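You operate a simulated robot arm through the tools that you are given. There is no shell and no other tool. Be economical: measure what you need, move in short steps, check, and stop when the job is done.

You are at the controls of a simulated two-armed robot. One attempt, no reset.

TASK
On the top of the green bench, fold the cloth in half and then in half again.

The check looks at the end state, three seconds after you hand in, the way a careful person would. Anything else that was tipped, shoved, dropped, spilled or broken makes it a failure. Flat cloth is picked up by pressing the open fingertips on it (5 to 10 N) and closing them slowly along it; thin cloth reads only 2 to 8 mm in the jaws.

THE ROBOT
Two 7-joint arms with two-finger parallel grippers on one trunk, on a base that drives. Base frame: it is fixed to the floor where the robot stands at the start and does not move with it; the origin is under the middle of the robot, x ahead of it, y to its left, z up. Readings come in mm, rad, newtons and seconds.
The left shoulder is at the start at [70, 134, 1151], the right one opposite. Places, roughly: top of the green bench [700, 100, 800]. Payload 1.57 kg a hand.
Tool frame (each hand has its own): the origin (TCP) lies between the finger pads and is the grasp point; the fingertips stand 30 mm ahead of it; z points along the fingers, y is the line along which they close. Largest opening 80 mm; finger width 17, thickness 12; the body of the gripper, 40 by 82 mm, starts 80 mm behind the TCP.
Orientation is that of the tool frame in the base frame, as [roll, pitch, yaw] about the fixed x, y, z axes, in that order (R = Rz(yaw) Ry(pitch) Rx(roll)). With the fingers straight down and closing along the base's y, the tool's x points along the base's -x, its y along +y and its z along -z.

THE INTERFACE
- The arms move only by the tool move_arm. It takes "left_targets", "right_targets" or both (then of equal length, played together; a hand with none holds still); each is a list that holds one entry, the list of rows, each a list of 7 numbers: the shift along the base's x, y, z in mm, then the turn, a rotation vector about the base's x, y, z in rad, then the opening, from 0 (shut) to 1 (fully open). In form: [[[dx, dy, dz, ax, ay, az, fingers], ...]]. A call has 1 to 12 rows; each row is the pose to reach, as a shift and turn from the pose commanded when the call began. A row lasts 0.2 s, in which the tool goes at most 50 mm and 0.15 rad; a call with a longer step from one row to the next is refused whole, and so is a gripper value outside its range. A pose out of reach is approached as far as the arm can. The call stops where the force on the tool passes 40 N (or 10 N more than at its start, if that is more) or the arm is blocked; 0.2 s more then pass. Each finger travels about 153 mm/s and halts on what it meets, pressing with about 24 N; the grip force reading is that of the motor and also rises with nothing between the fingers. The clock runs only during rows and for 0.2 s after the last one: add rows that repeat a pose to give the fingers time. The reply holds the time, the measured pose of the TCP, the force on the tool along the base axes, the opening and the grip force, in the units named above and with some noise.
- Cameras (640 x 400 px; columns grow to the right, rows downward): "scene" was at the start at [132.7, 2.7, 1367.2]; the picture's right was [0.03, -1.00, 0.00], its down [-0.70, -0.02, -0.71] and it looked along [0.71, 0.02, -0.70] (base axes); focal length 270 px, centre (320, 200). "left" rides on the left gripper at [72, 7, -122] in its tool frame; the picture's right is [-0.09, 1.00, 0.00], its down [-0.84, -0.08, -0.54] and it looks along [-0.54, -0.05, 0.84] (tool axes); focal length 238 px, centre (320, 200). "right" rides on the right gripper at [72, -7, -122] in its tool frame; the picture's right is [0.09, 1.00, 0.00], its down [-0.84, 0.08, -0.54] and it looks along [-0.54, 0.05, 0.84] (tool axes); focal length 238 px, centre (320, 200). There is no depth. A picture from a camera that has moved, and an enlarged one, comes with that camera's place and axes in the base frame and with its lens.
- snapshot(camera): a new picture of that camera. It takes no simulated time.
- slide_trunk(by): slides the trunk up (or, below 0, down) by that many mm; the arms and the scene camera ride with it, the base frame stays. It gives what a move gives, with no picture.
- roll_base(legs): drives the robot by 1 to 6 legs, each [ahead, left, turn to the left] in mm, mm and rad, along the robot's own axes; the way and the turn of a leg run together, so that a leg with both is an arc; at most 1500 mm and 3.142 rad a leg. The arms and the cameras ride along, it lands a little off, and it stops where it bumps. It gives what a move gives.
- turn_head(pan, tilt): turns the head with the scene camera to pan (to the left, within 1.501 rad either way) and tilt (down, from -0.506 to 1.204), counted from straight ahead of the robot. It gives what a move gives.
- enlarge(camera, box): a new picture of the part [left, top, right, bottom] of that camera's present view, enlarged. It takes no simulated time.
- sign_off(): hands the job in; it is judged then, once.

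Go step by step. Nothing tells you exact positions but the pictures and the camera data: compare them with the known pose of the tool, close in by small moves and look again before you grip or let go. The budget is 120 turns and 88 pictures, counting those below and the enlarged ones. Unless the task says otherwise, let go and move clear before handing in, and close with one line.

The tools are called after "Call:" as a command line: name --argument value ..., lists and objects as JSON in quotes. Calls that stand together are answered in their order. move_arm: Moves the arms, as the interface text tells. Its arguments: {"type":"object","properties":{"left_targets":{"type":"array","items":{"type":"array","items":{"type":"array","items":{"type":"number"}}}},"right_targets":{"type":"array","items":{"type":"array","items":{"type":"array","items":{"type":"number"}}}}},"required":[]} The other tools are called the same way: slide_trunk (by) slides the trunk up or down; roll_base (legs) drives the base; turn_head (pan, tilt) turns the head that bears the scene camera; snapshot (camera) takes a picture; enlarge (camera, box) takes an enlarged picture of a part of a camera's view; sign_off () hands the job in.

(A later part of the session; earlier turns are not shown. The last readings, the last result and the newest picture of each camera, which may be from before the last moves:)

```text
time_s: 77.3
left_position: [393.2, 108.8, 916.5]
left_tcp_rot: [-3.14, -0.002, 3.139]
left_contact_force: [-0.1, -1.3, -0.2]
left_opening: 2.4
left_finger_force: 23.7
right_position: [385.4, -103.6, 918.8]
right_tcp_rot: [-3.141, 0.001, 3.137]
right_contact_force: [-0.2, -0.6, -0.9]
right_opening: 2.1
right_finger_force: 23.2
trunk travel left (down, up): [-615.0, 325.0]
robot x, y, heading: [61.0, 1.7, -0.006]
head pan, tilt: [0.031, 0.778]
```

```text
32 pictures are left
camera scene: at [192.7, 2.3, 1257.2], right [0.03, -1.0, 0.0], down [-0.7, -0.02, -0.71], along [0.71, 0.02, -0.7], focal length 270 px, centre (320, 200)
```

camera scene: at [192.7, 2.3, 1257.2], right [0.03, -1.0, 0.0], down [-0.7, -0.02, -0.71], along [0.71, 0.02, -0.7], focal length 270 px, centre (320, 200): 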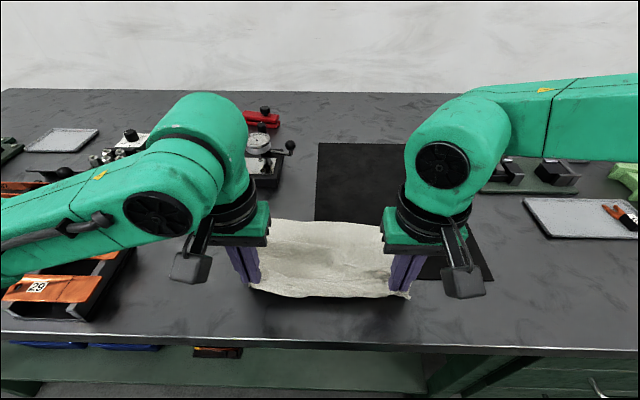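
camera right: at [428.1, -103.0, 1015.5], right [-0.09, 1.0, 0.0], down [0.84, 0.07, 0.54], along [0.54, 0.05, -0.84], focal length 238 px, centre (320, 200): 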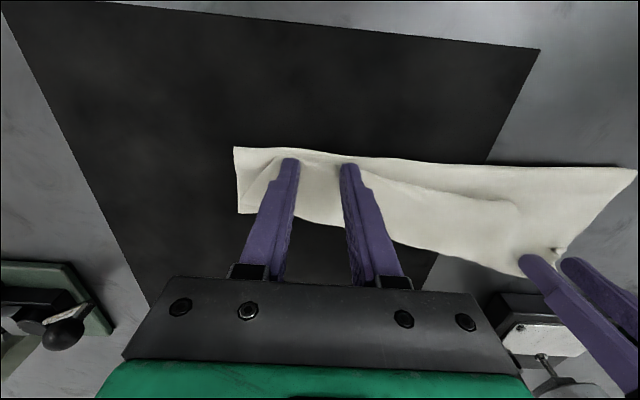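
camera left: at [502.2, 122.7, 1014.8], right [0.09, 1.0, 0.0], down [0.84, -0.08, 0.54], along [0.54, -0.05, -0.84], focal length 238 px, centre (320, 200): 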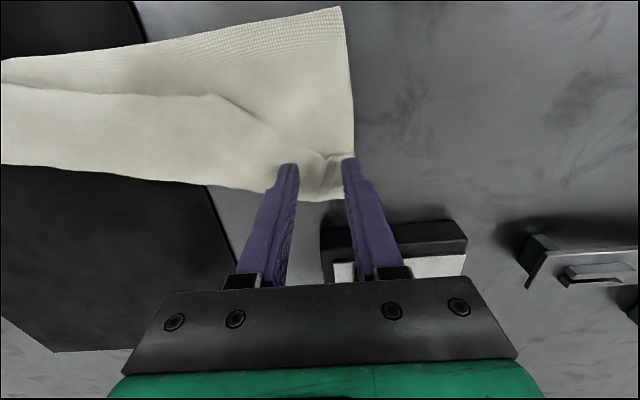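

The cloth is open again with both near corners held and the far edge near x≈546, well inside reach. I'll refold directly with an untilted arc, stopping just short of touchdown.

Call:
move_arm --left_targets '[[[2, 0, 13, 0, 0, 0, 0], [12, 0, 33, 0, 0, 0, 0], [27, -2, 58, 0, 0, 0, 0], [47, -4, 71, 0, 0, 0, 0], [67, -6, 71, 0, 0, 0, 0], [87, -8, 63, 0, 0, 0, 0], [105, -8, 48, 0, 0, 0, 0], [120, -8, 28, 0, 0, 0, 0], [132, -8, 8, 0, 0, 0, 0], [139, -8, -7, 0, 0, 0, 0], [139, -8, -7, 0, 0, 0, 0]]]' --right_targets '[[[10, 0, 11, 0, 0, 0, 0], [20, 0, 31, 0, 0, 0, 0], [35, -2, 56, 0, 0, 0, 0], [55, -4, 69, 0, 0, 0, 0], [75, -6, 69, 0, 0, 0, 0], [95, -8, 61, 0, 0, 0, 0], [113, -8, 46, 0, 0, 0, 0], [128, -8, 26, 0, 0, 0, 0], [140, -8, 6, 0, 0, 0, 0], [147, -8, -7, 0, 0, 0, 0], [147, -8, -7, 0, 0, 0, 0]]]'

Call:
snapshot --camera "scene"

Call:
snapshot --camera "right"

Call:
snapshot --camera "left"

```text
time_s: 79.7
left_position: [532.3, 99.4, 908.2]
left_tcp_rot: [3.141, 0.0, 3.14]
left_contact_force: [-0.2, -0.3, 0.1]
left_opening: 2.2
left_finger_force: 23.9
right_position: [533.3, -113.0, 911.6]
right_tcp_rot: [3.14, 0.002, 3.138]
right_contact_force: [0.0, -0.1, -0.3]
right_opening: 2.0
right_finger_force: 23.3
trunk travel left (down, up): [-615.0, 325.0]
robot x, y, heading: [62.3, -1.2, -0.002]
head pan, tilt: [0.031, 0.778]
```

```text
31 pictures are left
camera scene: at [192.2, 2.3, 1257.2], right [0.03, -1.0, 0.0], down [-0.7, -0.02, -0.71], along [0.71, 0.02, -0.7], focal length 270 px, centre (320, 200)
```

scene: 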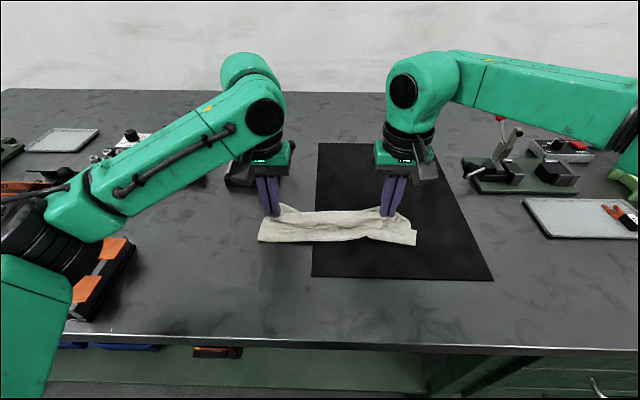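

```text
30 pictures are left
camera right: at [460.1, -117.6, 1033.6], right [-0.09, 1.0, 0.0], down [0.84, 0.07, 0.54], along [0.54, 0.05, -0.84], focal length 238 px, centre (320, 200)
```

right: 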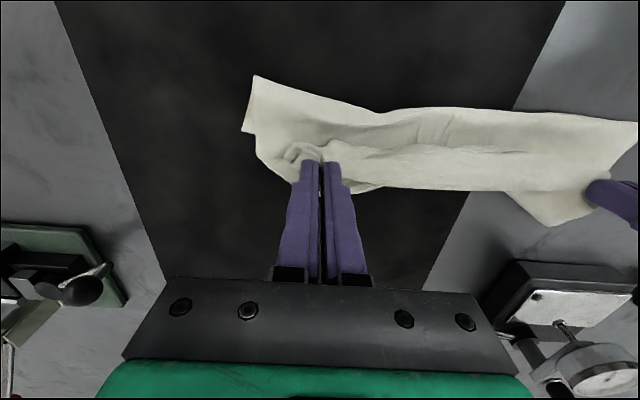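

```text
29 pictures are left
camera left: at [459.8, 107.2, 1030.7], right [0.09, 1.0, 0.0], down [0.84, -0.08, 0.54], along [0.54, -0.05, -0.84], focal length 238 px, centre (320, 200)
```

left: 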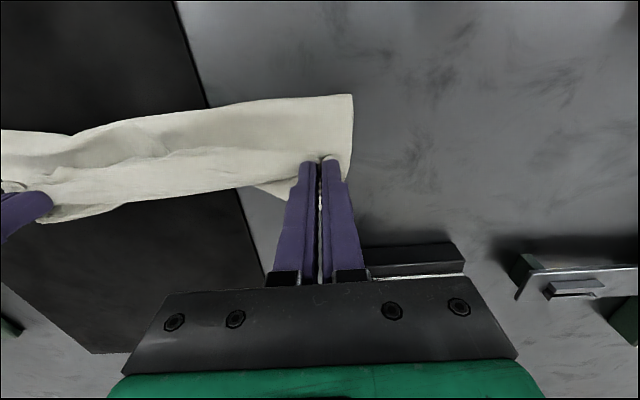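

The bottom was lifted too much by a tall arc, so the crease formed too far forward (x≈485). I'll go back, pull the cloth gently straight, and refold with a lower arc.

Call:
move_arm --left_targets '[[[-10, 0, 20, 0, 0, 0, 0], [-30, 0, 40, 0, 0, 0, 0], [-55, 2, 50, 0, 0, 0, 0], [-80, 4, 50, 0, 0, 0, 0], [-105, 6, 40, 0, 0, 0, 0], [-125, 8, 25, 0, 0, 0, 0], [-142, 8, 5, 0, 0, 0, 0], [-152, 8, -8, 0, 0, 0, 0], [-160, 8, -15, 0, 0, 0, 0], [-166, 8, -17, 0, 0, 0, 0], [-166, 8, -17, 0, 0, 0, 0]]]' --right_targets '[[[-10, 0, 20, 0, 0, 0, 0], [-30, 0, 40, 0, 0, 0, 0], [-55, 0, 50, 0, 0, 0, 0], [-80, 0, 50, 0, 0, 0, 0], [-105, 0, 40, 0, 0, 0, 0], [-125, 0, 25, 0, 0, 0, 0], [-142, 0, 5, 0, 0, 0, 0], [-152, 0, -8, 0, 0, 0, 0], [-160, 0, -15, 0, 0, 0, 0], [-166, 0, -17, 0, 0, 0, 0], [-166, 0, -17, 0, 0, 0, 0]]]'

Call:
snapshot --camera "scene"

Call:
snapshot --camera "right"

```text
time_s: 82.1
left_position: [380.6, 108.7, 900.8]
left_tcp_rot: [-3.141, 0.003, 3.141]
left_contact_force: [-0.3, -2.2, 0.0]
left_opening: 2.2
left_finger_force: 23.7
left hand out of reach, approached as far as the arm can: row 9, 10, 11
right_position: [366.8, -112.0, 894.6]
right_tcp_rot: [3.141, 0.002, 3.138]
right_contact_force: [0.1, 3.3, -0.7]
right_opening: 2.0
right_finger_force: 23.7
trunk travel left (down, up): [-615.0, 325.0]
robot x, y, heading: [58.9, -3.3, -0.004]
head pan, tilt: [0.031, 0.778]
```

```text
28 pictures are left
camera scene: at [192.7, 2.3, 1257.2], right [0.03, -1.0, 0.0], down [-0.7, -0.02, -0.71], along [0.71, 0.02, -0.7], focal length 270 px, centre (320, 200)
```

scene: 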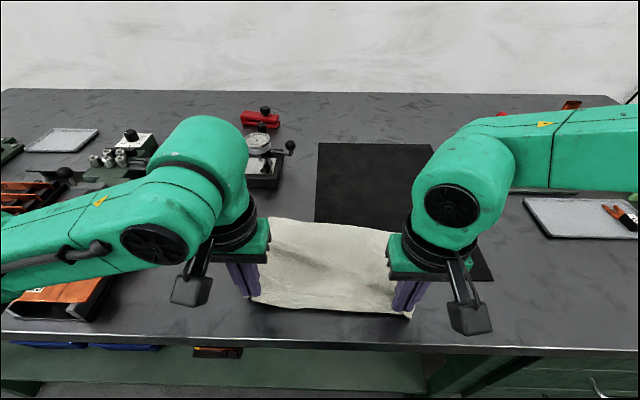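

```text
27 pictures are left
camera right: at [292.6, -117.5, 1016.4], right [-0.09, 1.0, 0.0], down [0.84, 0.07, 0.54], along [0.54, 0.05, -0.84], focal length 238 px, centre (320, 200)
```

right: 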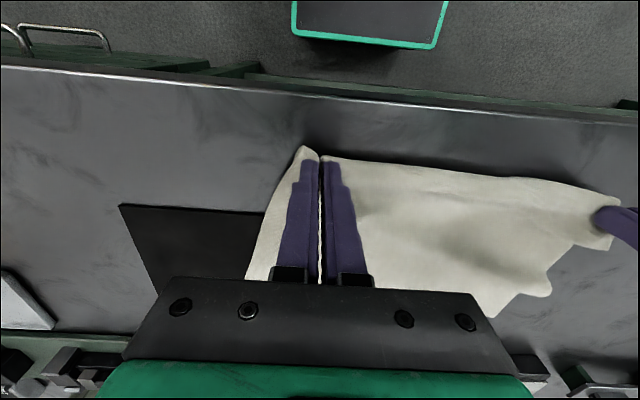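

The cloth is open but has some slack. I'll roll the base back 35 mm so both hands pull it straight.

Call:
roll_base --legs '[[-35, 0, 0]]'

Call:
snapshot --camera "right"

Call:
snapshot --camera "left"

```text
time_s: 83.0
left_position: [346.3, 109.7, 901.0]
left_tcp_rot: [-3.141, -0.002, 3.14]
left_contact_force: [0.5, -3.9, 0.6]
left_opening: 2.1
left_finger_force: 23.6
right_position: [331.7, -111.9, 894.5]
right_tcp_rot: [3.141, 0.0, 3.136]
right_contact_force: [-0.4, 2.7, 0.7]
right_opening: 2.0
right_finger_force: 23.2
trunk travel left (down, up): [-615.0, 325.0]
robot x, y, heading: [26.5, -1.4, -0.004]
head pan, tilt: [0.031, 0.778]
```

```text
26 pictures are left
camera right: at [259.4, -117.4, 1016.1], right [-0.09, 1.0, 0.0], down [0.84, 0.07, 0.54], along [0.54, 0.05, -0.84], focal length 238 px, centre (320, 200)
```

right: 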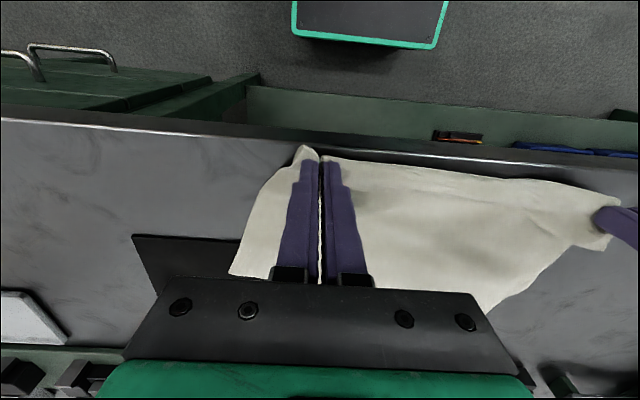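

```text
25 pictures are left
camera left: at [274.9, 116.7, 1023.2], right [0.09, 1.0, 0.0], down [0.84, -0.08, 0.54], along [0.54, -0.05, -0.84], focal length 238 px, centre (320, 200)
```

left: 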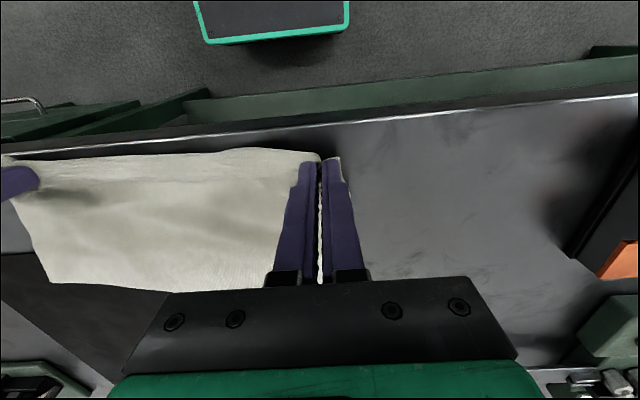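

The cloth looks smooth but shorter than it should be (about 165 mm), so a strip may be folded under at the far side. I'll look closer.

Call:
enlarge --camera "scene" --box '[210, 180, 450, 330]'

```text
2.67 times, centred on (330, 255) of scene
camera zoom: at [159.6, 2.5, 1257.0], right [0.03, -1.0, 0.0], down [-0.7, -0.02, -0.71], along [0.71, 0.02, -0.7], focal length 720 px, centre (293, 53)
```

zoom: 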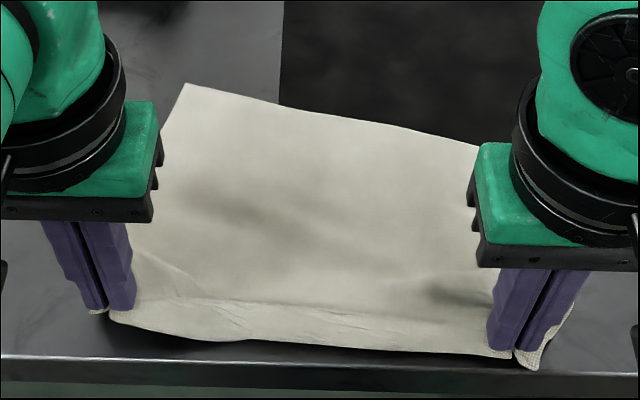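

The cloth is skewed: far edge from (535,96) to about (465,-192), with the right grip deep inside the corner. I'll set the near edge down on the bench, let go, and take a clean look from above.

Call:
move_arm --left_targets '[[[8, 4, -5, 0, 0, 0, 0], [12, 8, -12, 0, 0, 0, 0], [12, 8, -16, 0, 0, 0, 0], [12, 8, -16, 0, 0, 0, 0.2], [12, 8, -14, 0, 0, 0, 0.4], [12, 8, 0, 0, 0, 0, 0.4], [20, 10, 40, 0, 0, 0, 0.4], [40, 20, 80, 0, 0, 0, 0.4], [70, 30, 110, 0, 0, 0, 0.4], [100, 40, 140, 0, 0, 0, 0.4]]]' --right_targets '[[[8, -4, -3, 0, 0, 0, 0], [16, -8, -6, 0, 0, 0, 0], [16, -8, -10, 0, 0, 0, 0], [16, -8, -10, 0, 0, 0, 0.2], [16, -8, -8, 0, 0, 0, 0.4], [16, -8, 5, 0, 0, 0, 0.4], [25, -15, 45, 0, 0, 0, 0.4], [45, -30, 85, 0, 0, 0, 0.4], [75, -50, 115, 0, 0, 0, 0.4], [105, -70, 145, 0, 0, 0, 0.4]]]'

Call:
enlarge --camera "scene" --box '[190, 170, 470, 345]'

```text
time_s: 85.2
left_position: [445.5, 148.6, 1040.3]
left_tcp_rot: [-3.141, -0.001, 3.139]
left_contact_force: [0.4, -0.2, -0.6]
left_opening: 32.0
left_finger_force: 0.1
right_position: [436.8, -183.8, 1037.9]
right_tcp_rot: [3.139, 0.001, 3.14]
right_contact_force: [-0.3, 0.5, 0.8]
right_opening: 31.9
right_finger_force: 0.1
trunk travel left (down, up): [-615.0, 325.0]
robot x, y, heading: [24.5, -2.8, -0.001]
head pan, tilt: [0.031, 0.778]
```

```text
2.29 times, centred on (330, 258) of scene
camera zoom: at [158.9, 1.7, 1257.0], right [0.03, -1.0, 0.0], down [-0.7, -0.02, -0.71], along [0.71, 0.02, -0.7], focal length 617 px, centre (297, 69)
```

zoom: 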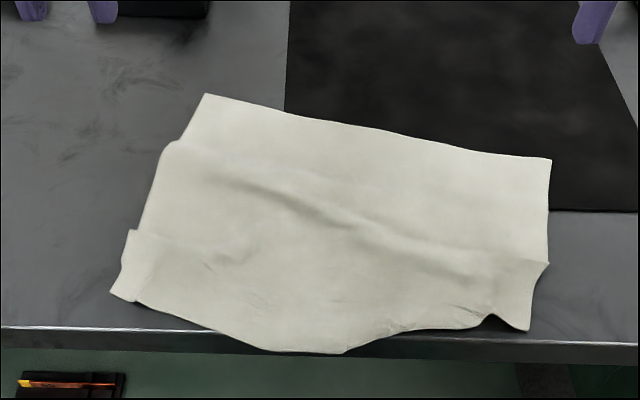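

The cloth is flat and slightly rotated, with its far corners at about (536,95) and (471,-197) clean. I'll grip those with the hands turned to match, then drag the cloth forward flat to straighten it before folding toward the robot.

Call:
move_arm --left_targets '[[[15, -15, -20, 0, 0, -0.05, 0.38], [30, -30, -45, 0, 0, -0.1, 0.38], [45, -45, -70, 0, 0, -0.15, 0.38], [60, -60, -95, 0, 0, -0.2, 0.38], [72, -72, -120, 0, 0, -0.22, 0.38], [79, -79, -138, 0, 0, -0.22, 0.38], [79, -79, -138, 0, 0, -0.22, 0.38]]]' --right_targets '[[[6, 3, -20, 0, 0, -0.05, 0.38], [12, 6, -45, 0, 0, -0.1, 0.38], [18, 8, -70, 0, 0, -0.15, 0.38], [24, 10, -95, 0, 0, -0.2, 0.38], [30, 12, -120, 0, 0, -0.22, 0.38], [34, 14, -133, 0, 0, -0.22, 0.38], [34, 14, -133, 0, 0, -0.22, 0.38]]]'

Call:
snapshot --camera "left"

Call:
snapshot --camera "right"

```text
time_s: 86.8
left_position: [524.2, 71.7, 903.5]
left_tcp_rot: [3.141, 0.0, 2.919]
left_contact_force: [0.2, 0.0, -0.1]
left_opening: 30.3
left_finger_force: 0.1
right_position: [471.5, -169.0, 907.2]
right_tcp_rot: [3.141, 0.002, 2.918]
right_contact_force: [-0.4, 0.9, 0.3]
right_opening: 30.5
right_finger_force: 0.0
trunk travel left (down, up): [-615.0, 325.0]
robot x, y, heading: [27.6, 0.0, 0.002]
head pan, tilt: [0.031, 0.778]
```

```text
22 pictures are left
camera left: at [455.7, 94.8, 1026.3], right [0.31, 0.95, 0.0], down [0.8, -0.26, 0.54], along [0.52, -0.17, -0.84], focal length 238 px, centre (320, 200)
```

left: 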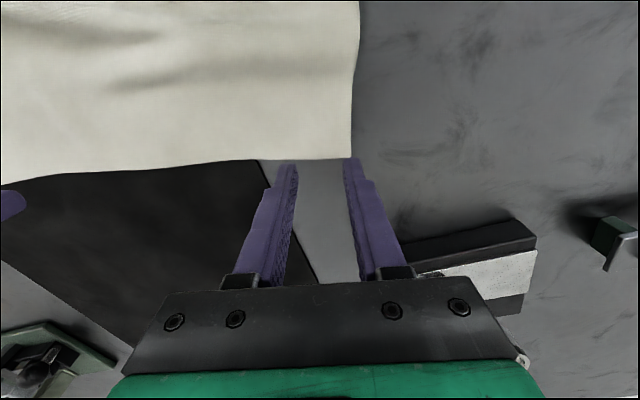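

```text
21 pictures are left
camera right: at [397.2, -158.5, 1028.1], right [0.13, 0.99, 0.0], down [0.83, -0.11, 0.54], along [0.54, -0.07, -0.84], focal length 238 px, centre (320, 200)
```

right: 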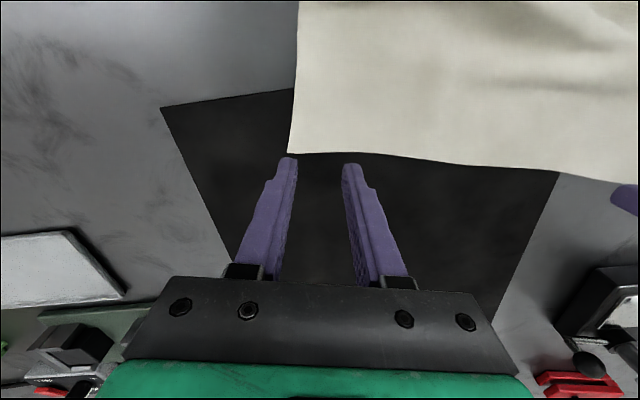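

I'll shift each hand slightly inward from the corners and lower to near contact.

Call:
move_arm --left_targets '[[[-4, -8, 0, 0, 0, 0, 0.38], [-4, -8, -10, 0, 0, 0, 0.38], [-4, -8, -17, 0, 0, 0, 0.38], [-4, -8, -21, 0, 0, 0, 0.38], [-4, -8, -21, 0, 0, 0, 0.38], [-4, -8, -21, 0, 0, 0, 0.38]]]' --right_targets '[[[-8, 9, 0, 0, 0, 0, 0.38], [-8, 9, -10, 0, 0, 0, 0.38], [-8, 9, -17, 0, 0, 0, 0.38], [-8, 9, -20, 0, 0, 0, 0.38], [-8, 9, -20, 0, 0, 0, 0.38], [-8, 9, -20, 0, 0, 0, 0.38]]]'

```text
time_s: 88.2
left_position: [519.9, 63.8, 882.9]
left_tcp_rot: [3.14, -0.001, 2.922]
left_contact_force: [1.1, 0.2, -0.4]
left_opening: 30.5
left_finger_force: 0.1
right_position: [463.1, -158.9, 885.2]
right_tcp_rot: [-3.141, 0.001, 2.916]
right_contact_force: [-0.6, -1.1, -0.3]
right_opening: 30.3
right_finger_force: 0.1
trunk travel left (down, up): [-615.0, 325.0]
robot x, y, heading: [26.9, -3.4, -0.0]
head pan, tilt: [0.031, 0.778]
```

Call:
move_arm --left_targets '[[[0, 0, -1.2, 0, 0, 0, 0.38], [0, 0, -2.5, 0, 0, 0, 0.38], [0, 0, -2.5, 0, 0, 0, 0.38], [0, 0, -2.5, 0, 0, 0, 0.38]]]' --right_targets '[[[0, 0, -1, 0, 0, 0, 0.38], [0, 0, -2, 0, 0, 0, 0.38], [0, 0, -2, 0, 0, 0, 0.38], [0, 0, -2, 0, 0, 0, 0.38]]]'

```text
time_s: 89.2
left_position: [519.9, 62.4, 880.4]
left_tcp_rot: [3.141, 0.003, 2.92]
left_contact_force: [2.6, 0.5, 14.5]
left_opening: 30.3
left_finger_force: 0.1
right_position: [463.1, -158.9, 884.6]
right_tcp_rot: [3.141, 0.001, 2.919]
right_contact_force: [0.6, -0.2, 0.9]
right_opening: 30.6
right_finger_force: 0.1
trunk travel left (down, up): [-615.0, 325.0]
robot x, y, heading: [29.5, -0.8, -0.004]
head pan, tilt: [0.031, 0.778]
```

Left is at 14 N, so I'll close it while lowering the right another 2 mm before closing that too.

Call:
move_arm --left_targets '[[[0, 0, 0, 0, 0, 0, 0.35], [0, 0, 0, 0, 0, 0, 0.31], [0, 0, 0, 0, 0, 0, 0.27], [0, 0, 0, 0, 0, 0, 0.23], [0, 0, 0, 0, 0, 0, 0.19], [0, 0, 0, 0, 0, 0, 0.15], [0, 0, 0, 0, 0, 0, 0.11], [0, 0, 0, 0, 0, 0, 0.07], [0, 0, 0, 0, 0, 0, 0.03], [0, 0, 0, 0, 0, 0, 0], [0, 0, 0, 0, 0, 0, 0]]]' --right_targets '[[[0, 0, -1, 0, 0, 0, 0.38], [0, 0, -2.2, 0, 0, 0, 0.38], [0, 0, -2.2, 0, 0, 0, 0.33], [0, 0, -2.2, 0, 0, 0, 0.28], [0, 0, -2.2, 0, 0, 0, 0.23], [0, 0, -2.2, 0, 0, 0, 0.19], [0, 0, -2.2, 0, 0, 0, 0.15], [0, 0, -2.2, 0, 0, 0, 0.1], [0, 0, -2.2, 0, 0, 0, 0.05], [0, 0, -2.2, 0, 0, 0, 0], [0, 0, -2.2, 0, 0, 0, 0]]]'

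```text
time_s: 91.6
left_position: [518.3, 64.5, 882.2]
left_tcp_rot: [3.141, 0.004, 2.919]
left_contact_force: [1.1, 0.3, 14.3]
left_opening: 0.0
left_finger_force: 21.5
right_position: [461.5, -158.6, 883.7]
right_tcp_rot: [3.141, 0.005, 2.918]
right_contact_force: [5.3, 1.9, 23.6]
right_opening: 2.2
right_finger_force: 23.6
trunk travel left (down, up): [-615.0, 325.0]
robot x, y, heading: [24.6, 0.4, -0.005]
head pan, tilt: [0.031, 0.778]
```

Right holds; retrying the left with a firmer press.

Call:
move_arm --left_targets '[[[0, 0, 10, 0, 0, 0, 0.0], [-2, -2, 10, 0, 0, 0, 0.4], [-2, -2, 10, 0, 0, 0, 0.4], [-2, -2, 4, 0, 0, 0, 0.4], [-2, -2, 0, 0, 0, 0, 0.4], [-2, -2, -1.2, 0, 0, 0, 0.4], [-2, -2, -1.2, 0, 0, 0, 0.4], [-2, -2, -1.2, 0, 0, 0, 0.4]]]'

Call:
snapshot --camera "left"

```text
time_s: 93.4
left_position: [514.3, 62.6, 882.0]
left_tcp_rot: [3.141, 0.005, 2.921]
left_contact_force: [-2.3, 2.3, 17.3]
left_opening: 31.9
left_finger_force: 0.1
right_position: [461.9, -158.1, 884.1]
right_tcp_rot: [3.14, 0.007, 2.917]
right_contact_force: [7.8, -0.9, 24.0]
right_opening: 2.0
right_finger_force: 23.9
trunk travel left (down, up): [-615.0, 325.0]
robot x, y, heading: [25.4, -1.7, -0.004]
head pan, tilt: [0.031, 0.778]
```

```text
20 pictures are left
camera left: at [445.7, 84.5, 1003.3], right [0.31, 0.95, 0.0], down [0.8, -0.26, 0.55], along [0.52, -0.17, -0.84], focal length 238 px, centre (320, 200)
```

left: 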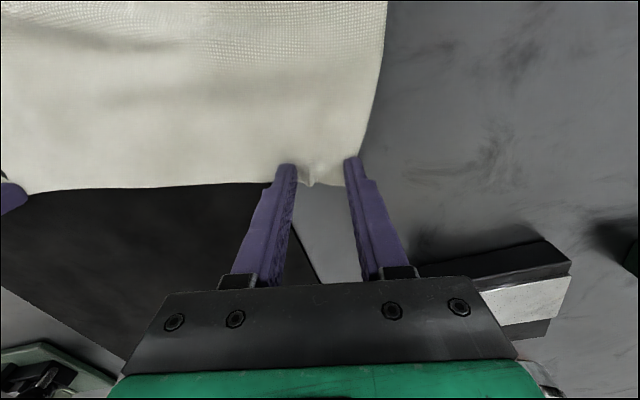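

Well placed with a small ridge between the fingers, so I'll close while keeping the pressure up.

Call:
move_arm --left_targets '[[[0, 0, -0.5, 0, 0, 0, 0.37], [0, 0, -0.8, 0, 0, 0, 0.33], [0, 0, -0.8, 0, 0, 0, 0.29], [0, 0, -0.8, 0, 0, 0, 0.25], [0, 0, -0.8, 0, 0, 0, 0.21], [0, 0, -0.8, 0, 0, 0, 0.17], [0, 0, -0.8, 0, 0, 0, 0.13], [0, 0, -0.8, 0, 0, 0, 0.09], [0, 0, -0.8, 0, 0, 0, 0.05], [0, 0, -0.8, 0, 0, 0, 0], [0, 0, -0.8, 0, 0, 0, 0]]]'

```text
time_s: 95.8
left_position: [515.3, 60.2, 881.6]
left_tcp_rot: [-3.139, 0.006, 2.917]
left_contact_force: [-4.6, -15.9, 36.6]
left_opening: 4.8
left_finger_force: 24.4
right_position: [461.4, -159.7, 884.6]
right_tcp_rot: [3.138, 0.007, 2.918]
right_contact_force: [9.3, 16.6, 10.6]
right_opening: 2.4
right_finger_force: 24.0
trunk travel left (down, up): [-615.0, 325.0]
robot x, y, heading: [24.4, -1.4, -0.002]
head pan, tilt: [0.031, 0.778]
```

Both far corners are held. I'll lift slightly, square the cloth up while dragging it forward, then roll the base ahead to pull it straight.

Call:
move_arm --left_targets '[[[0, -2, 6, 0, 0, 0, 0], [1, 4, 10, 0, 0, 0.03, 0], [2, 12, 10, 0, 0, 0.06, 0], [3, 20, 10, 0, 0, 0.1, 0], [4, 28, 10, 0, 0, 0.14, 0], [5, 36, 10, 0, 0, 0.18, 0], [5, 44, 10, 0, 0, 0.22, 0], [5, 48, 10, 0, 0, 0.22, 0], [5, 48, 10, 0, 0, 0.22, 0]]]' --right_targets '[[[0, 2, 6, 0, 0, 0, 0], [8, 8, 10, 0, 0, 0.03, 0], [17, 16, 10, 0, 0, 0.06, 0], [26, 24, 10, 0, 0, 0.1, 0], [35, 32, 10, 0, 0, 0.14, 0], [44, 40, 10, 0, 0, 0.18, 0], [52, 48, 10, 0, 0, 0.22, 0], [59, 51, 10, 0, 0, 0.22, 0], [59, 51, 10, 0, 0, 0.22, 0]]]'

Call:
roll_base --legs '[[40, 0, 0]]'

Call:
enlarge --camera "scene" --box '[190, 170, 470, 345]'

```text
time_s: 97.8
left_position: [523.4, 107.6, 888.7]
left_tcp_rot: [-3.141, -0.001, 3.138]
left_contact_force: [-1.0, -13.0, -0.3]
left_opening: 2.7
left_finger_force: 23.6
right_position: [510.9, -114.7, 891.2]
right_tcp_rot: [3.138, 0.001, 3.141]
right_contact_force: [0.4, 11.5, 0.1]
right_opening: 2.3
right_finger_force: 23.6
right hand out of reach, approached as far as the arm can: row 7, 8, 9
trunk travel left (down, up): [-615.0, 325.0]
robot x, y, heading: [27.1, -0.2, -0.002]
head pan, tilt: [0.031, 0.778]
```

```text
time_s: 98.7
left_position: [562.8, 107.0, 889.9]
left_tcp_rot: [-3.141, 0.002, 3.141]
left_contact_force: [-1.3, -13.8, 0.0]
left_opening: 2.6
left_finger_force: 23.5
right_position: [551.1, -116.5, 893.2]
right_tcp_rot: [3.139, 0.003, 3.138]
right_contact_force: [0.6, 13.5, -0.1]
right_opening: 2.1
right_finger_force: 23.6
trunk travel left (down, up): [-615.0, 325.0]
robot x, y, heading: [62.2, 0.7, -0.0]
head pan, tilt: [0.031, 0.778]
```

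```text
2.29 times, centred on (330, 258) of scene
camera zoom: at [196.7, 2.4, 1257.4], right [0.03, -1.0, 0.0], down [-0.7, -0.02, -0.71], along [0.71, 0.02, -0.7], focal length 617 px, centre (297, 69)
```

zoom: 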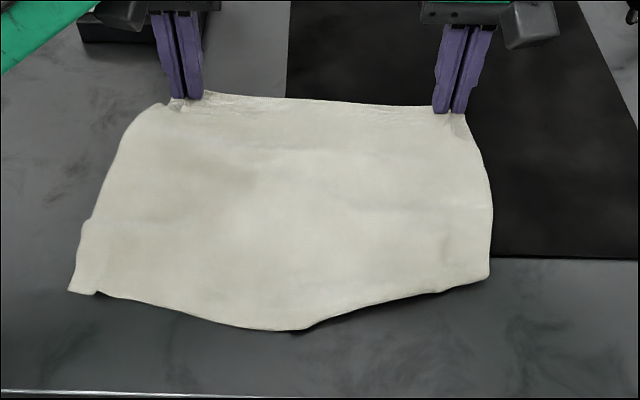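

The cloth is now nicely straightened and held at the far edge (≈565). I'll begin the fold toward the robot with a low arc and a slight forward finger tilt.

Call:
move_arm --left_targets '[[[-3, 1, 12, 0, 0, 0, 0], [-10, 3, 25, 0, -0.04, 0, 0], [-20, 5, 38, 0, -0.08, 0, 0], [-32, 7, 48, 0, -0.12, 0, 0], [-45, 9, 55, 0, -0.16, 0, 0], [-58, 11, 58, 0, -0.2, 0, 0], [-72, 13, 58, 0, -0.24, 0, 0], [-86, 15, 58, 0, -0.28, 0, 0], [-100, 17, 58, 0, -0.3, 0, 0], [-100, 17, 58, 0, -0.3, 0, 0]]]' --right_targets '[[[-3, 3, 12, 0, 0, 0, 0], [-8, 5, 25, 0, -0.04, 0, 0], [-16, 7, 38, 0, -0.08, 0, 0], [-26, 9, 48, 0, -0.12, 0, 0], [-38, 11, 55, 0, -0.16, 0, 0], [-50, 13, 56, 0, -0.2, 0, 0], [-63, 15, 56, 0, -0.24, 0, 0], [-76, 17, 56, 0, -0.28, 0, 0], [-88, 19, 56, 0, -0.3, 0, 0], [-88, 19, 56, 0, -0.3, 0, 0]]]'

Call:
enlarge --camera "scene" --box '[190, 170, 470, 345]'

```text
time_s: 100.9
left_position: [463.5, 122.8, 944.9]
left_tcp_rot: [3.14, 0.298, 3.138]
left_contact_force: [-0.7, -10.0, 0.0]
left_opening: 2.6
left_finger_force: 23.8
right_position: [462.6, -98.3, 947.4]
right_tcp_rot: [3.139, 0.301, 3.137]
right_contact_force: [-0.1, 9.6, -0.4]
right_opening: 2.1
right_finger_force: 24.2
trunk travel left (down, up): [-615.0, 325.0]
robot x, y, heading: [65.6, 0.5, 0.001]
head pan, tilt: [0.031, 0.778]
```

```text
2.29 times, centred on (330, 258) of scene
camera zoom: at [198.8, 2.3, 1257.1], right [0.03, -1.0, 0.0], down [-0.7, -0.02, -0.71], along [0.71, 0.02, -0.7], focal length 617 px, centre (297, 69)
```

zoom: 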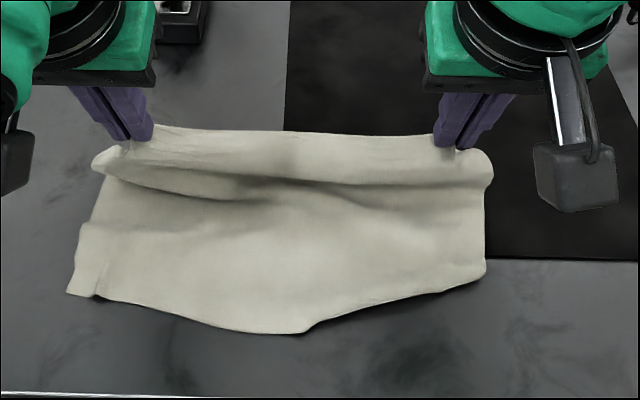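

The bottom layer stays put. I'll roll the base back 45 mm with the hands, then arc down to the near edge.

Call:
roll_base --legs '[[-45, 0, 0]]'

Call:
move_arm --left_targets '[[[-10, 0, -4, 0, 0, 0, 0], [-20, 0, -11, 0, 0, 0, 0], [-29, 0, -20, 0, 0, 0, 0], [-36, 0, -30, 0, 0, 0, 0], [-40, 0, -40, 0, 0, 0, 0], [-40, 0, -40, 0, 0, 0, 0]]]' --right_targets '[[[-8, 0, -4, 0, 0, 0, 0], [-16, 0, -11, 0, 0, 0, 0], [-23, 0, -20, 0, 0, 0, 0], [-29, 0, -30, 0, 0, 0, 0], [-33, 0, -40, 0, 0, 0, 0], [-33, 0, -40, 0, 0, 0, 0]]]'

Call:
enlarge --camera "scene" --box '[190, 170, 470, 345]'

```text
time_s: 101.8
left_position: [420.8, 124.7, 944.9]
left_tcp_rot: [3.141, 0.299, 3.139]
left_contact_force: [0.6, -9.4, 0.8]
left_opening: 2.4
left_finger_force: 23.8
right_position: [420.1, -96.8, 948.3]
right_tcp_rot: [3.138, 0.299, 3.139]
right_contact_force: [0.3, 10.4, 0.2]
right_opening: 2.1
right_finger_force: 23.6
trunk travel left (down, up): [-615.0, 325.0]
robot x, y, heading: [19.6, 0.0, -0.002]
head pan, tilt: [0.031, 0.778]
```

```text
time_s: 103.2
left_position: [405.4, 124.5, 923.8]
left_tcp_rot: [-3.138, 0.297, 3.14]
left_contact_force: [-0.7, -11.5, -1.0]
left_opening: 2.5
left_finger_force: 23.7
left hand out of reach, approached as far as the arm can: row 3, 4, 5, 6
right_position: [385.0, -97.9, 908.9]
right_tcp_rot: [3.136, 0.302, 3.137]
right_contact_force: [1.8, 11.8, 0.8]
right_opening: 2.0
right_finger_force: 23.1
trunk travel left (down, up): [-615.0, 325.0]
robot x, y, heading: [23.9, 0.0, -0.002]
head pan, tilt: [0.031, 0.778]
```

```text
2.29 times, centred on (330, 258) of scene
camera zoom: at [154.8, 2.3, 1257.2], right [0.03, -1.0, 0.0], down [-0.7, -0.02, -0.71], along [0.71, 0.02, -0.7], focal length 617 px, centre (297, 69)
```

zoom: 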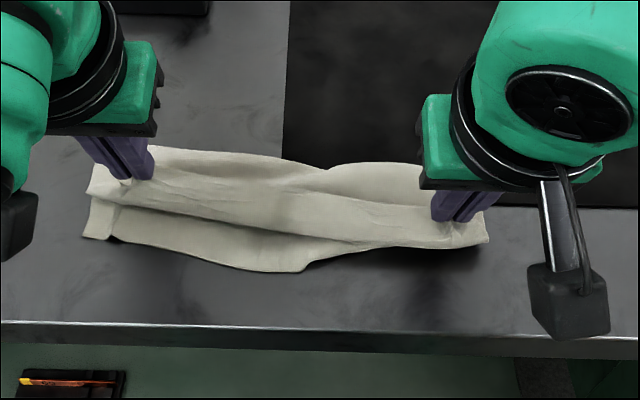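

The tilt blocks the left hand, so I'll untilt it and lower both to their near-edge targets (left x≈390, right tip x≈400).

Call:
move_arm --left_targets '[[[2, 0, 0, 0, 0.1, 0, 0], [2, 0, 0, 0, 0.2, 0, 0], [0, 0, -3, 0, 0.3, 0, 0], [-5, 0, -12, 0, 0.3, 0, 0], [-10, 0, -22, 0, 0.3, 0, 0], [-14, 0, -31, 0, 0.3, 0, 0], [-16, 0, -36, 0, 0.3, 0, 0], [-16, 0, -36, 0, 0.3, 0, 0]]]' --right_targets '[[[2, 0, 0, 0, 0, 0, 0], [4, 0, 0, 0, 0, 0, 0], [6, 0, -3, 0, 0, 0, 0], [6, 0, -8, 0, 0, 0, 0], [6, 0, -13, 0, 0, 0, 0], [6, 0, -17, 0, 0, 0, 0], [6, 0, -19, 0, 0, 0, 0], [6, 0, -19, 0, 0, 0, 0]]]'

Call:
enlarge --camera "scene" --box '[190, 170, 470, 345]'

```text
time_s: 105.0
left_position: [389.1, 122.2, 887.5]
left_tcp_rot: [-3.139, 0.001, 3.138]
left_contact_force: [0.3, -6.8, 0.2]
left_opening: 2.4
left_finger_force: 23.7
right_position: [392.0, -97.2, 889.2]
right_tcp_rot: [3.139, 0.302, 3.137]
right_contact_force: [-0.4, 8.1, -0.5]
right_opening: 2.0
right_finger_force: 23.6
trunk travel left (down, up): [-615.0, 325.0]
robot x, y, heading: [23.0, -0.1, -0.002]
head pan, tilt: [0.031, 0.778]
```

```text
2.29 times, centred on (330, 258) of scene
camera zoom: at [154.7, 2.4, 1257.2], right [0.03, -1.0, 0.0], down [-0.7, -0.02, -0.71], along [0.71, 0.02, -0.7], focal length 617 px, centre (297, 69)
```

zoom: 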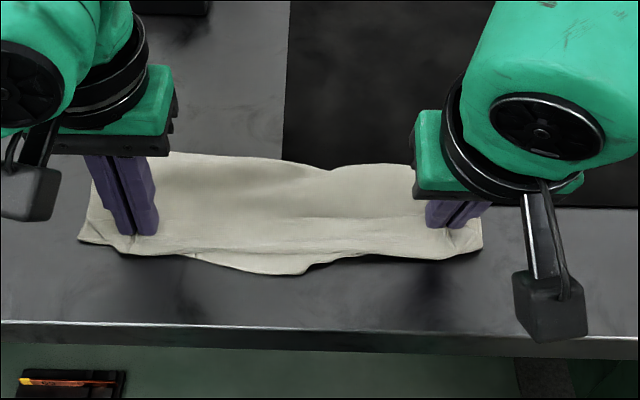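

A good half fold. I'll release both hands gently and rise straight up.

Call:
move_arm --left_targets '[[[0, -1, -3, 0, 0, 0, 0], [0, -1, -3, 0, 0, 0, 0.1], [0, -1, -3, 0, 0, 0, 0.2], [0, -1, -3, 0, 0, 0, 0.35], [0, -1, 0, 0, 0, 0, 0.35], [0, -1, 15, 0, 0, 0, 0.35], [10, 0, 50, 0, 0, 0, 0.35], [40, 10, 90, 0, 0, 0, 0.35], [70, 25, 130, 0, 0, 0, 0.35], [100, 40, 150, 0, 0, 0, 0.35]]]' --right_targets '[[[0, 1, -3, 0, 0, 0, 0], [0, 1, -3, 0, 0, 0, 0.1], [0, 1, -3, 0, 0, 0, 0.2], [0, 1, -3, 0, 0, 0, 0.35], [0, 1, 0, 0, 0, 0, 0.35], [-3, 1, 15, 0, 0, 0, 0.35], [-10, -10, 50, 0, 0.08, 0, 0.35], [10, -40, 90, 0, 0.16, 0, 0.35], [40, -75, 130, 0, 0.24, 0, 0.35], [70, -110, 150, 0, 0.3, 0, 0.35]]]'

Call:
enlarge --camera "scene" --box '[190, 170, 470, 345]'

```text
refused: row 8 steps farther than a row can; nothing moved
```

```text
2.29 times, centred on (330, 258) of scene
camera zoom: at [154.7, 2.4, 1257.2], right [0.03, -1.0, 0.0], down [-0.7, -0.02, -0.71], along [0.71, 0.02, -0.7], focal length 617 px, centre (297, 69)
```

zoom: 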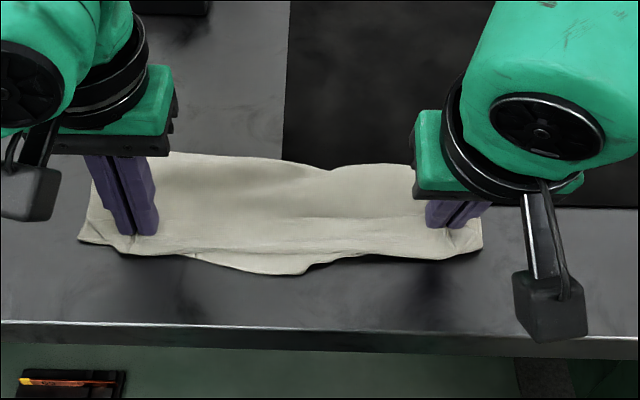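

Steps were too long, so I'll redo the release with smaller ones.

Call:
move_arm --left_targets '[[[0, -1, -3, 0, 0, 0, 0], [0, -1, -3, 0, 0, 0, 0.1], [0, -1, -3, 0, 0, 0, 0.2], [0, -1, -3, 0, 0, 0, 0.35], [0, -1, 0, 0, 0, 0, 0.35], [0, -1, 15, 0, 0, 0, 0.35], [10, 0, 45, 0, 0, 0, 0.35], [25, 8, 80, 0, 0, 0, 0.35], [45, 18, 110, 0, 0, 0, 0.35], [70, 30, 140, 0, 0, 0, 0.35]]]' --right_targets '[[[0, 1, -3, 0, 0, 0, 0], [0, 1, -3, 0, 0, 0, 0.1], [0, 1, -3, 0, 0, 0, 0.2], [0, 1, -3, 0, 0, 0, 0.35], [0, 1, 0, 0, 0, 0, 0.35], [-3, 1, 15, 0, 0, 0, 0.35], [-5, -10, 45, 0, 0.08, 0, 0.35], [0, -25, 80, 0, 0.16, 0, 0.35], [15, -45, 110, 0, 0.24, 0, 0.35], [35, -70, 140, 0, 0.3, 0, 0.35]]]'

```text
time_s: 107.2
left_position: [458.4, 154.7, 1026.3]
left_tcp_rot: [3.141, -0.001, 3.138]
left_contact_force: [0.2, 1.1, 0.1]
left_opening: 27.8
left_finger_force: 0.1
right_position: [429.4, -169.1, 1028.1]
right_tcp_rot: [3.139, 0.001, 3.14]
right_contact_force: [0.0, -0.5, -0.6]
right_opening: 28.1
right_finger_force: 0.1
trunk travel left (down, up): [-615.0, 325.0]
robot x, y, heading: [20.4, -1.4, -0.004]
head pan, tilt: [0.031, 0.778]
```

Call:
enlarge --camera "scene" --box '[190, 170, 470, 345]'

```text
2.29 times, centred on (330, 258) of scene
camera zoom: at [155.6, 1.6, 1257.0], right [0.03, -1.0, 0.0], down [-0.7, -0.02, -0.71], along [0.71, 0.02, -0.7], focal length 617 px, centre (297, 69)
```

zoom: 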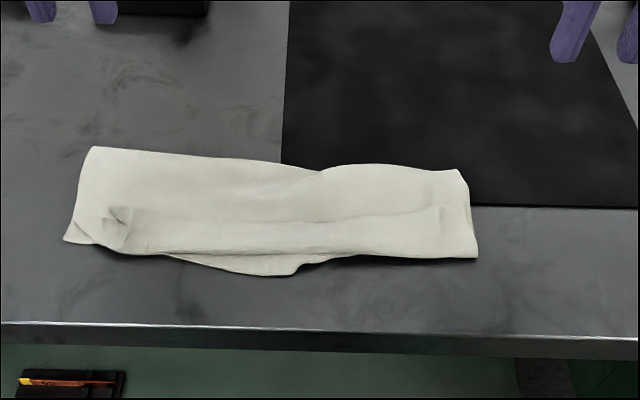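

The first fold is good: a strip about 300×90 mm, y from -121 to 180. For the second fold I'll use the left hand on the left end (off the mat), closing along x with a wide, firm pinch to catch both layers.

Call:
move_arm --left_targets '[[[0, 3, 0, 0, 0, 0.14, 0.5], [-3, 6, 0, 0, 0, 0.28, 0.5], [-6, 9, -10, 0, 0, 0.42, 0.5], [-10, 11, -20, 0, 0, 0.56, 0.5], [-14, 13, -30, 0, 0, 0.7, 0.5], [-18, 15, -40, 0, 0, 0.84, 0.5], [-22, 16, -50, 0, 0, 0.98, 0.5], [-26, 17, -60, 0, 0, 1.12, 0.5], [-30, 17, -75, 0, 0, 1.26, 0.5], [-33, 17, -90, 0, 0, 1.4, 0.5], [-33, 17, -105, 0, 0, 1.5, 0.5], [-33, 17, -118, 0, 0, 1.571, 0.5]]]' --right_targets '[[[0, -10, 10, 0, 0, 0, 0.35], [0, -20, 20, 0, 0, 0, 0.35], [0, -30, 30, 0, 0, 0, 0.35], [0, -45, 40, 0, 0, 0, 0.35], [0, -60, 50, 0, 0, 0, 0.35], [0, -75, 60, 0, 0, 0, 0.35], [0, -90, 60, 0, 0, 0, 0.35], [0, -100, 60, 0, 0, 0, 0.35], [0, -100, 60, 0, 0, 0, 0.35], [0, -100, 60, 0, 0, 0, 0.35], [0, -100, 60, 0, 0, 0, 0.35], [0, -100, 60, 0, 0, 0, 0.35]]]'

Call:
snapshot --camera "left"

```text
time_s: 109.8
left_position: [426.3, 172.0, 907.7]
left_tcp_rot: [-3.14, -0.001, -1.571]
left_contact_force: [0.3, 0.8, -0.4]
left_opening: 40.1
left_finger_force: 0.1
right_position: [427.7, -267.6, 1087.1]
right_tcp_rot: [3.141, 0.003, 3.139]
right_contact_force: [-0.2, 0.5, -1.4]
right_opening: 27.9
right_finger_force: 0.1
trunk travel left (down, up): [-615.0, 325.0]
robot x, y, heading: [20.0, -1.2, 0.001]
head pan, tilt: [0.031, 0.778]
```

```text
13 pictures are left
camera left: at [419.0, 101.2, 1030.0], right [-1.0, 0.09, 0.0], down [0.08, 0.84, 0.54], along [0.05, 0.54, -0.84], focal length 238 px, centre (320, 200)
```

left: 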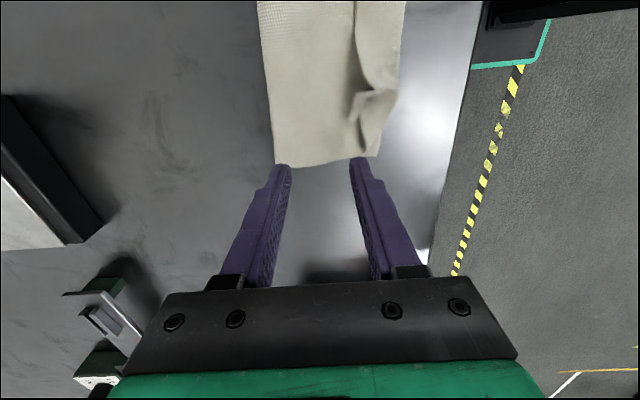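

The end edge is at y≈178, x 380–463. I'll lower and press at its middle.

Call:
move_arm --left_targets '[[[-5, -5, -8, 0, 0, 0, 0.5], [-5, -5, -16, 0, 0, 0, 0.5], [-5, -5, -21, 0, 0, 0, 0.5], [-5, -5, -23.5, 0, 0, 0, 0.5], [-5, -5, -24.5, 0, 0, 0, 0.5], [-5, -5, -24.5, 0, 0, 0, 0.5], [-5, -5, -24.5, 0, 0, 0, 0.5]]]'

```text
time_s: 111.4
left_position: [420.8, 165.2, 883.4]
left_tcp_rot: [-3.14, 0.0, -1.574]
left_contact_force: [0.5, 0.8, 0.9]
left_opening: 39.9
left_finger_force: 0.0
right_position: [426.4, -268.2, 1089.7]
right_tcp_rot: [3.142, 0.002, 3.138]
right_contact_force: [-0.5, 0.3, 0.4]
right_opening: 28.0
right_finger_force: 0.1
trunk travel left (down, up): [-615.0, 325.0]
robot x, y, heading: [21.5, -1.1, 0.002]
head pan, tilt: [0.031, 0.778]
```

Call:
move_arm --left_targets '[[[0, 0, -1.5, 0, 0, 0, 0.5], [0, 0, -3, 0, 0, 0, 0.5], [0, 0, -3.5, 0, 0, 0, 0.5], [0, 0, -3.5, 0, 0, 0, 0.5], [0, 0, -3.5, 0, 0, 0, 0.5]]]'

```text
time_s: 112.6
left_position: [419.7, 165.8, 882.1]
left_tcp_rot: [-3.135, -0.001, -1.572]
left_contact_force: [1.1, 3.4, 29.5]
left_opening: 39.0
left_finger_force: 0.0
right_position: [424.4, -268.1, 1091.0]
right_tcp_rot: [3.139, 0.004, 3.138]
right_contact_force: [0.5, 0.0, 0.8]
right_opening: 28.2
right_finger_force: 0.0
trunk travel left (down, up): [-615.0, 325.0]
robot x, y, heading: [23.7, 0.7, -0.002]
head pan, tilt: [0.031, 0.778]
```

Pressing at about 30 N; closing slowly now to catch both layers.

Call:
move_arm --left_targets '[[[0, 0, 0.3, 0, 0, 0, 0.46], [0, 0, 0.3, 0, 0, 0, 0.41], [0, 0, 0.3, 0, 0, 0, 0.36], [0, 0, 0.3, 0, 0, 0, 0.31], [0, 0, 0.3, 0, 0, 0, 0.26], [0, 0, 0.3, 0, 0, 0, 0.21], [0, 0, 0.3, 0, 0, 0, 0.16], [0, 0, 0.3, 0, 0, 0, 0.11], [0, 0, 0.3, 0, 0, 0, 0.06], [0, 0, 0.3, 0, 0, 0, 0], [0, 0, 0.3, 0, 0, 0, 0], [0, 0, 0.3, 0, 0, 0, 0]]]'

Call:
snapshot --camera "left"

```text
time_s: 115.2
left_position: [418.4, 164.0, 883.1]
left_tcp_rot: [-3.136, 0.001, -1.575]
left_contact_force: [-2.1, -0.5, 24.3]
left_opening: 3.9
left_finger_force: 23.8
right_position: [423.7, -268.1, 1091.0]
right_tcp_rot: [3.138, 0.005, 3.138]
right_contact_force: [0.5, 0.0, 0.0]
right_opening: 27.9
right_finger_force: 0.1
trunk travel left (down, up): [-615.0, 325.0]
robot x, y, heading: [24.0, 1.9, -0.004]
head pan, tilt: [0.031, 0.778]
```

```text
12 pictures are left
camera left: at [410.9, 93.3, 1004.8], right [-1.0, 0.1, -0.01], down [0.08, 0.84, 0.54], along [0.06, 0.54, -0.84], focal length 238 px, centre (320, 200)
```

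left: 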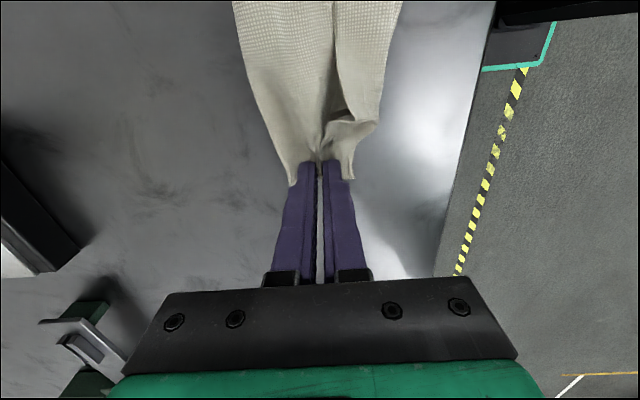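

The jaws read 3.9 mm, suggesting both layers. I'll lift a bit and check from the scene camera.

Call:
move_arm --left_targets '[[[0, 0, 15, 0, 0, 0, 0], [0, -6, 30, 0, 0, 0, 0], [0, -15, 45, 0, 0, 0, 0], [0, -15, 45, 0, 0, 0, 0]]]'

Call:
enlarge --camera "scene" --box '[190, 170, 470, 345]'

```text
time_s: 116.2
left_position: [419.7, 150.9, 926.7]
left_tcp_rot: [-3.14, -0.001, -1.575]
left_contact_force: [-0.4, 0.8, 0.2]
left_opening: 3.2
left_finger_force: 24.4
right_position: [426.4, -268.4, 1089.2]
right_tcp_rot: [3.14, 0.002, 3.138]
right_contact_force: [0.9, 0.2, 0.1]
right_opening: 28.1
right_finger_force: 0.2
trunk travel left (down, up): [-615.0, 325.0]
robot x, y, heading: [21.9, -2.7, -0.008]
head pan, tilt: [0.031, 0.778]
```

```text
2.29 times, centred on (330, 258) of scene
camera zoom: at [154.6, 2.6, 1257.2], right [0.03, -1.0, 0.0], down [-0.7, -0.02, -0.71], along [0.71, 0.02, -0.7], focal length 617 px, centre (297, 69)
```

zoom: 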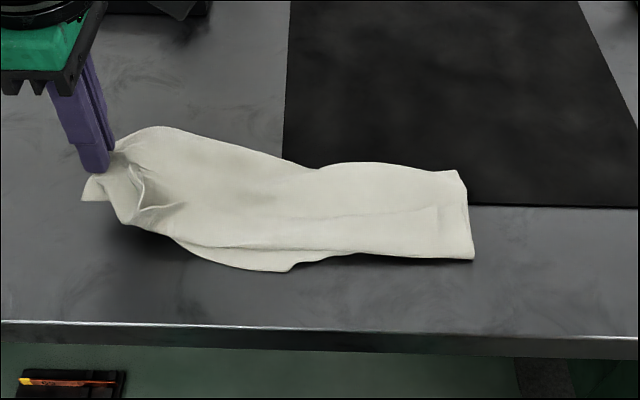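

Both layers come up together. I'll carry the end over toward the right end with a low arc, first to mid-way.

Call:
move_arm --left_targets '[[[0, -20, 13, 0, 0, 0, 0], [0, -45, 26, 0, 0, 0, 0], [0, -75, 33, 0, 0, 0, 0], [0, -105, 36, 0, 0, 0, 0], [0, -135, 36, 0, 0, 0, 0], [0, -165, 33, 0, 0, 0, 0], [0, -190, 24, 0, 0, 0, 0], [0, -212, 12, 0, 0, 0, 0], [0, -212, 12, 0, 0, 0, 0]]]'

Call:
enlarge --camera "scene" --box '[190, 170, 470, 345]'

```text
time_s: 118.2
left_position: [421.2, -61.1, 937.3]
left_tcp_rot: [-3.141, 0.0, -1.572]
left_contact_force: [0.7, 0.5, -0.1]
left_opening: 3.3
left_finger_force: 23.9
right_position: [427.0, -266.6, 1088.7]
right_tcp_rot: [3.139, 0.003, 3.138]
right_contact_force: [0.0, -0.4, 0.4]
right_opening: 28.4
right_finger_force: 0.1
trunk travel left (down, up): [-615.0, 325.0]
robot x, y, heading: [23.4, 3.1, -0.003]
head pan, tilt: [0.031, 0.778]
```

```text
2.29 times, centred on (330, 258) of scene
camera zoom: at [154.6, 3.0, 1257.2], right [0.03, -1.0, 0.0], down [-0.7, -0.02, -0.71], along [0.71, 0.02, -0.7], focal length 617 px, centre (297, 69)
```

zoom: 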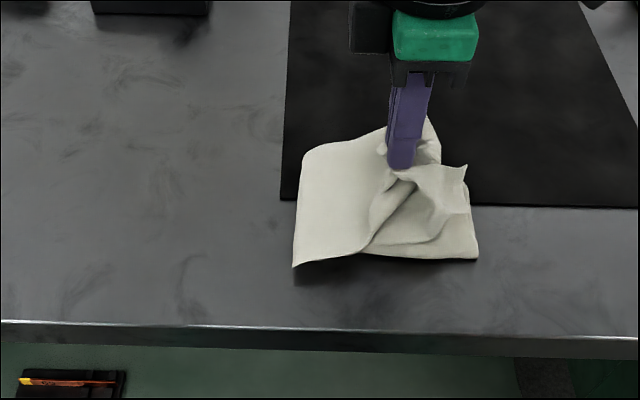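

Good. Now I'll lower onto the right end.

Call:
move_arm --left_targets '[[[-1, -18, -6, 0, 0, 0, 0], [-2, -34, -14, 0, 0, 0, 0], [-3, -47, -24, 0, 0, 0, 0], [-4, -56, -34, 0, 0, 0, 0], [-4, -60, -42, 0, 0, 0, 0], [-4, -60, -46, 0, 0, 0, 0], [-4, -60, -46, 0, 0, 0, 0]]]'

Call:
enlarge --camera "scene" --box '[190, 170, 470, 345]'

```text
time_s: 119.8
left_position: [416.5, -120.0, 892.2]
left_tcp_rot: [-3.14, 0.0, -1.575]
left_contact_force: [-0.1, 0.8, 1.0]
left_opening: 3.4
left_finger_force: 23.8
right_position: [426.8, -267.6, 1089.6]
right_tcp_rot: [3.142, 0.002, 3.139]
right_contact_force: [-0.6, 0.7, 0.4]
right_opening: 28.3
right_finger_force: 0.1
trunk travel left (down, up): [-615.0, 325.0]
robot x, y, heading: [17.7, 0.1, -0.004]
head pan, tilt: [0.031, 0.778]
```

```text
2.29 times, centred on (330, 258) of scene
camera zoom: at [154.6, 2.4, 1257.2], right [0.03, -1.0, 0.0], down [-0.7, -0.02, -0.71], along [0.71, 0.02, -0.7], focal length 617 px, centre (297, 69)
```

zoom: 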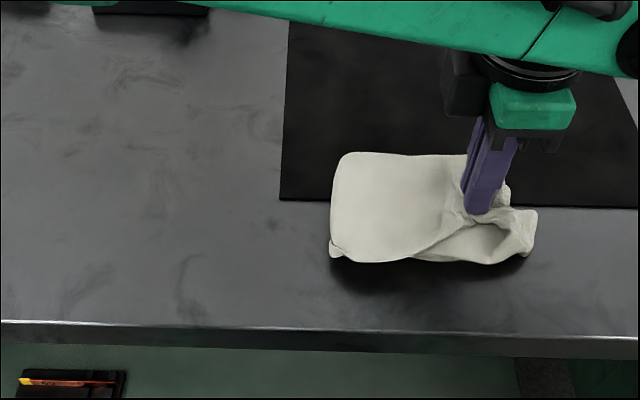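

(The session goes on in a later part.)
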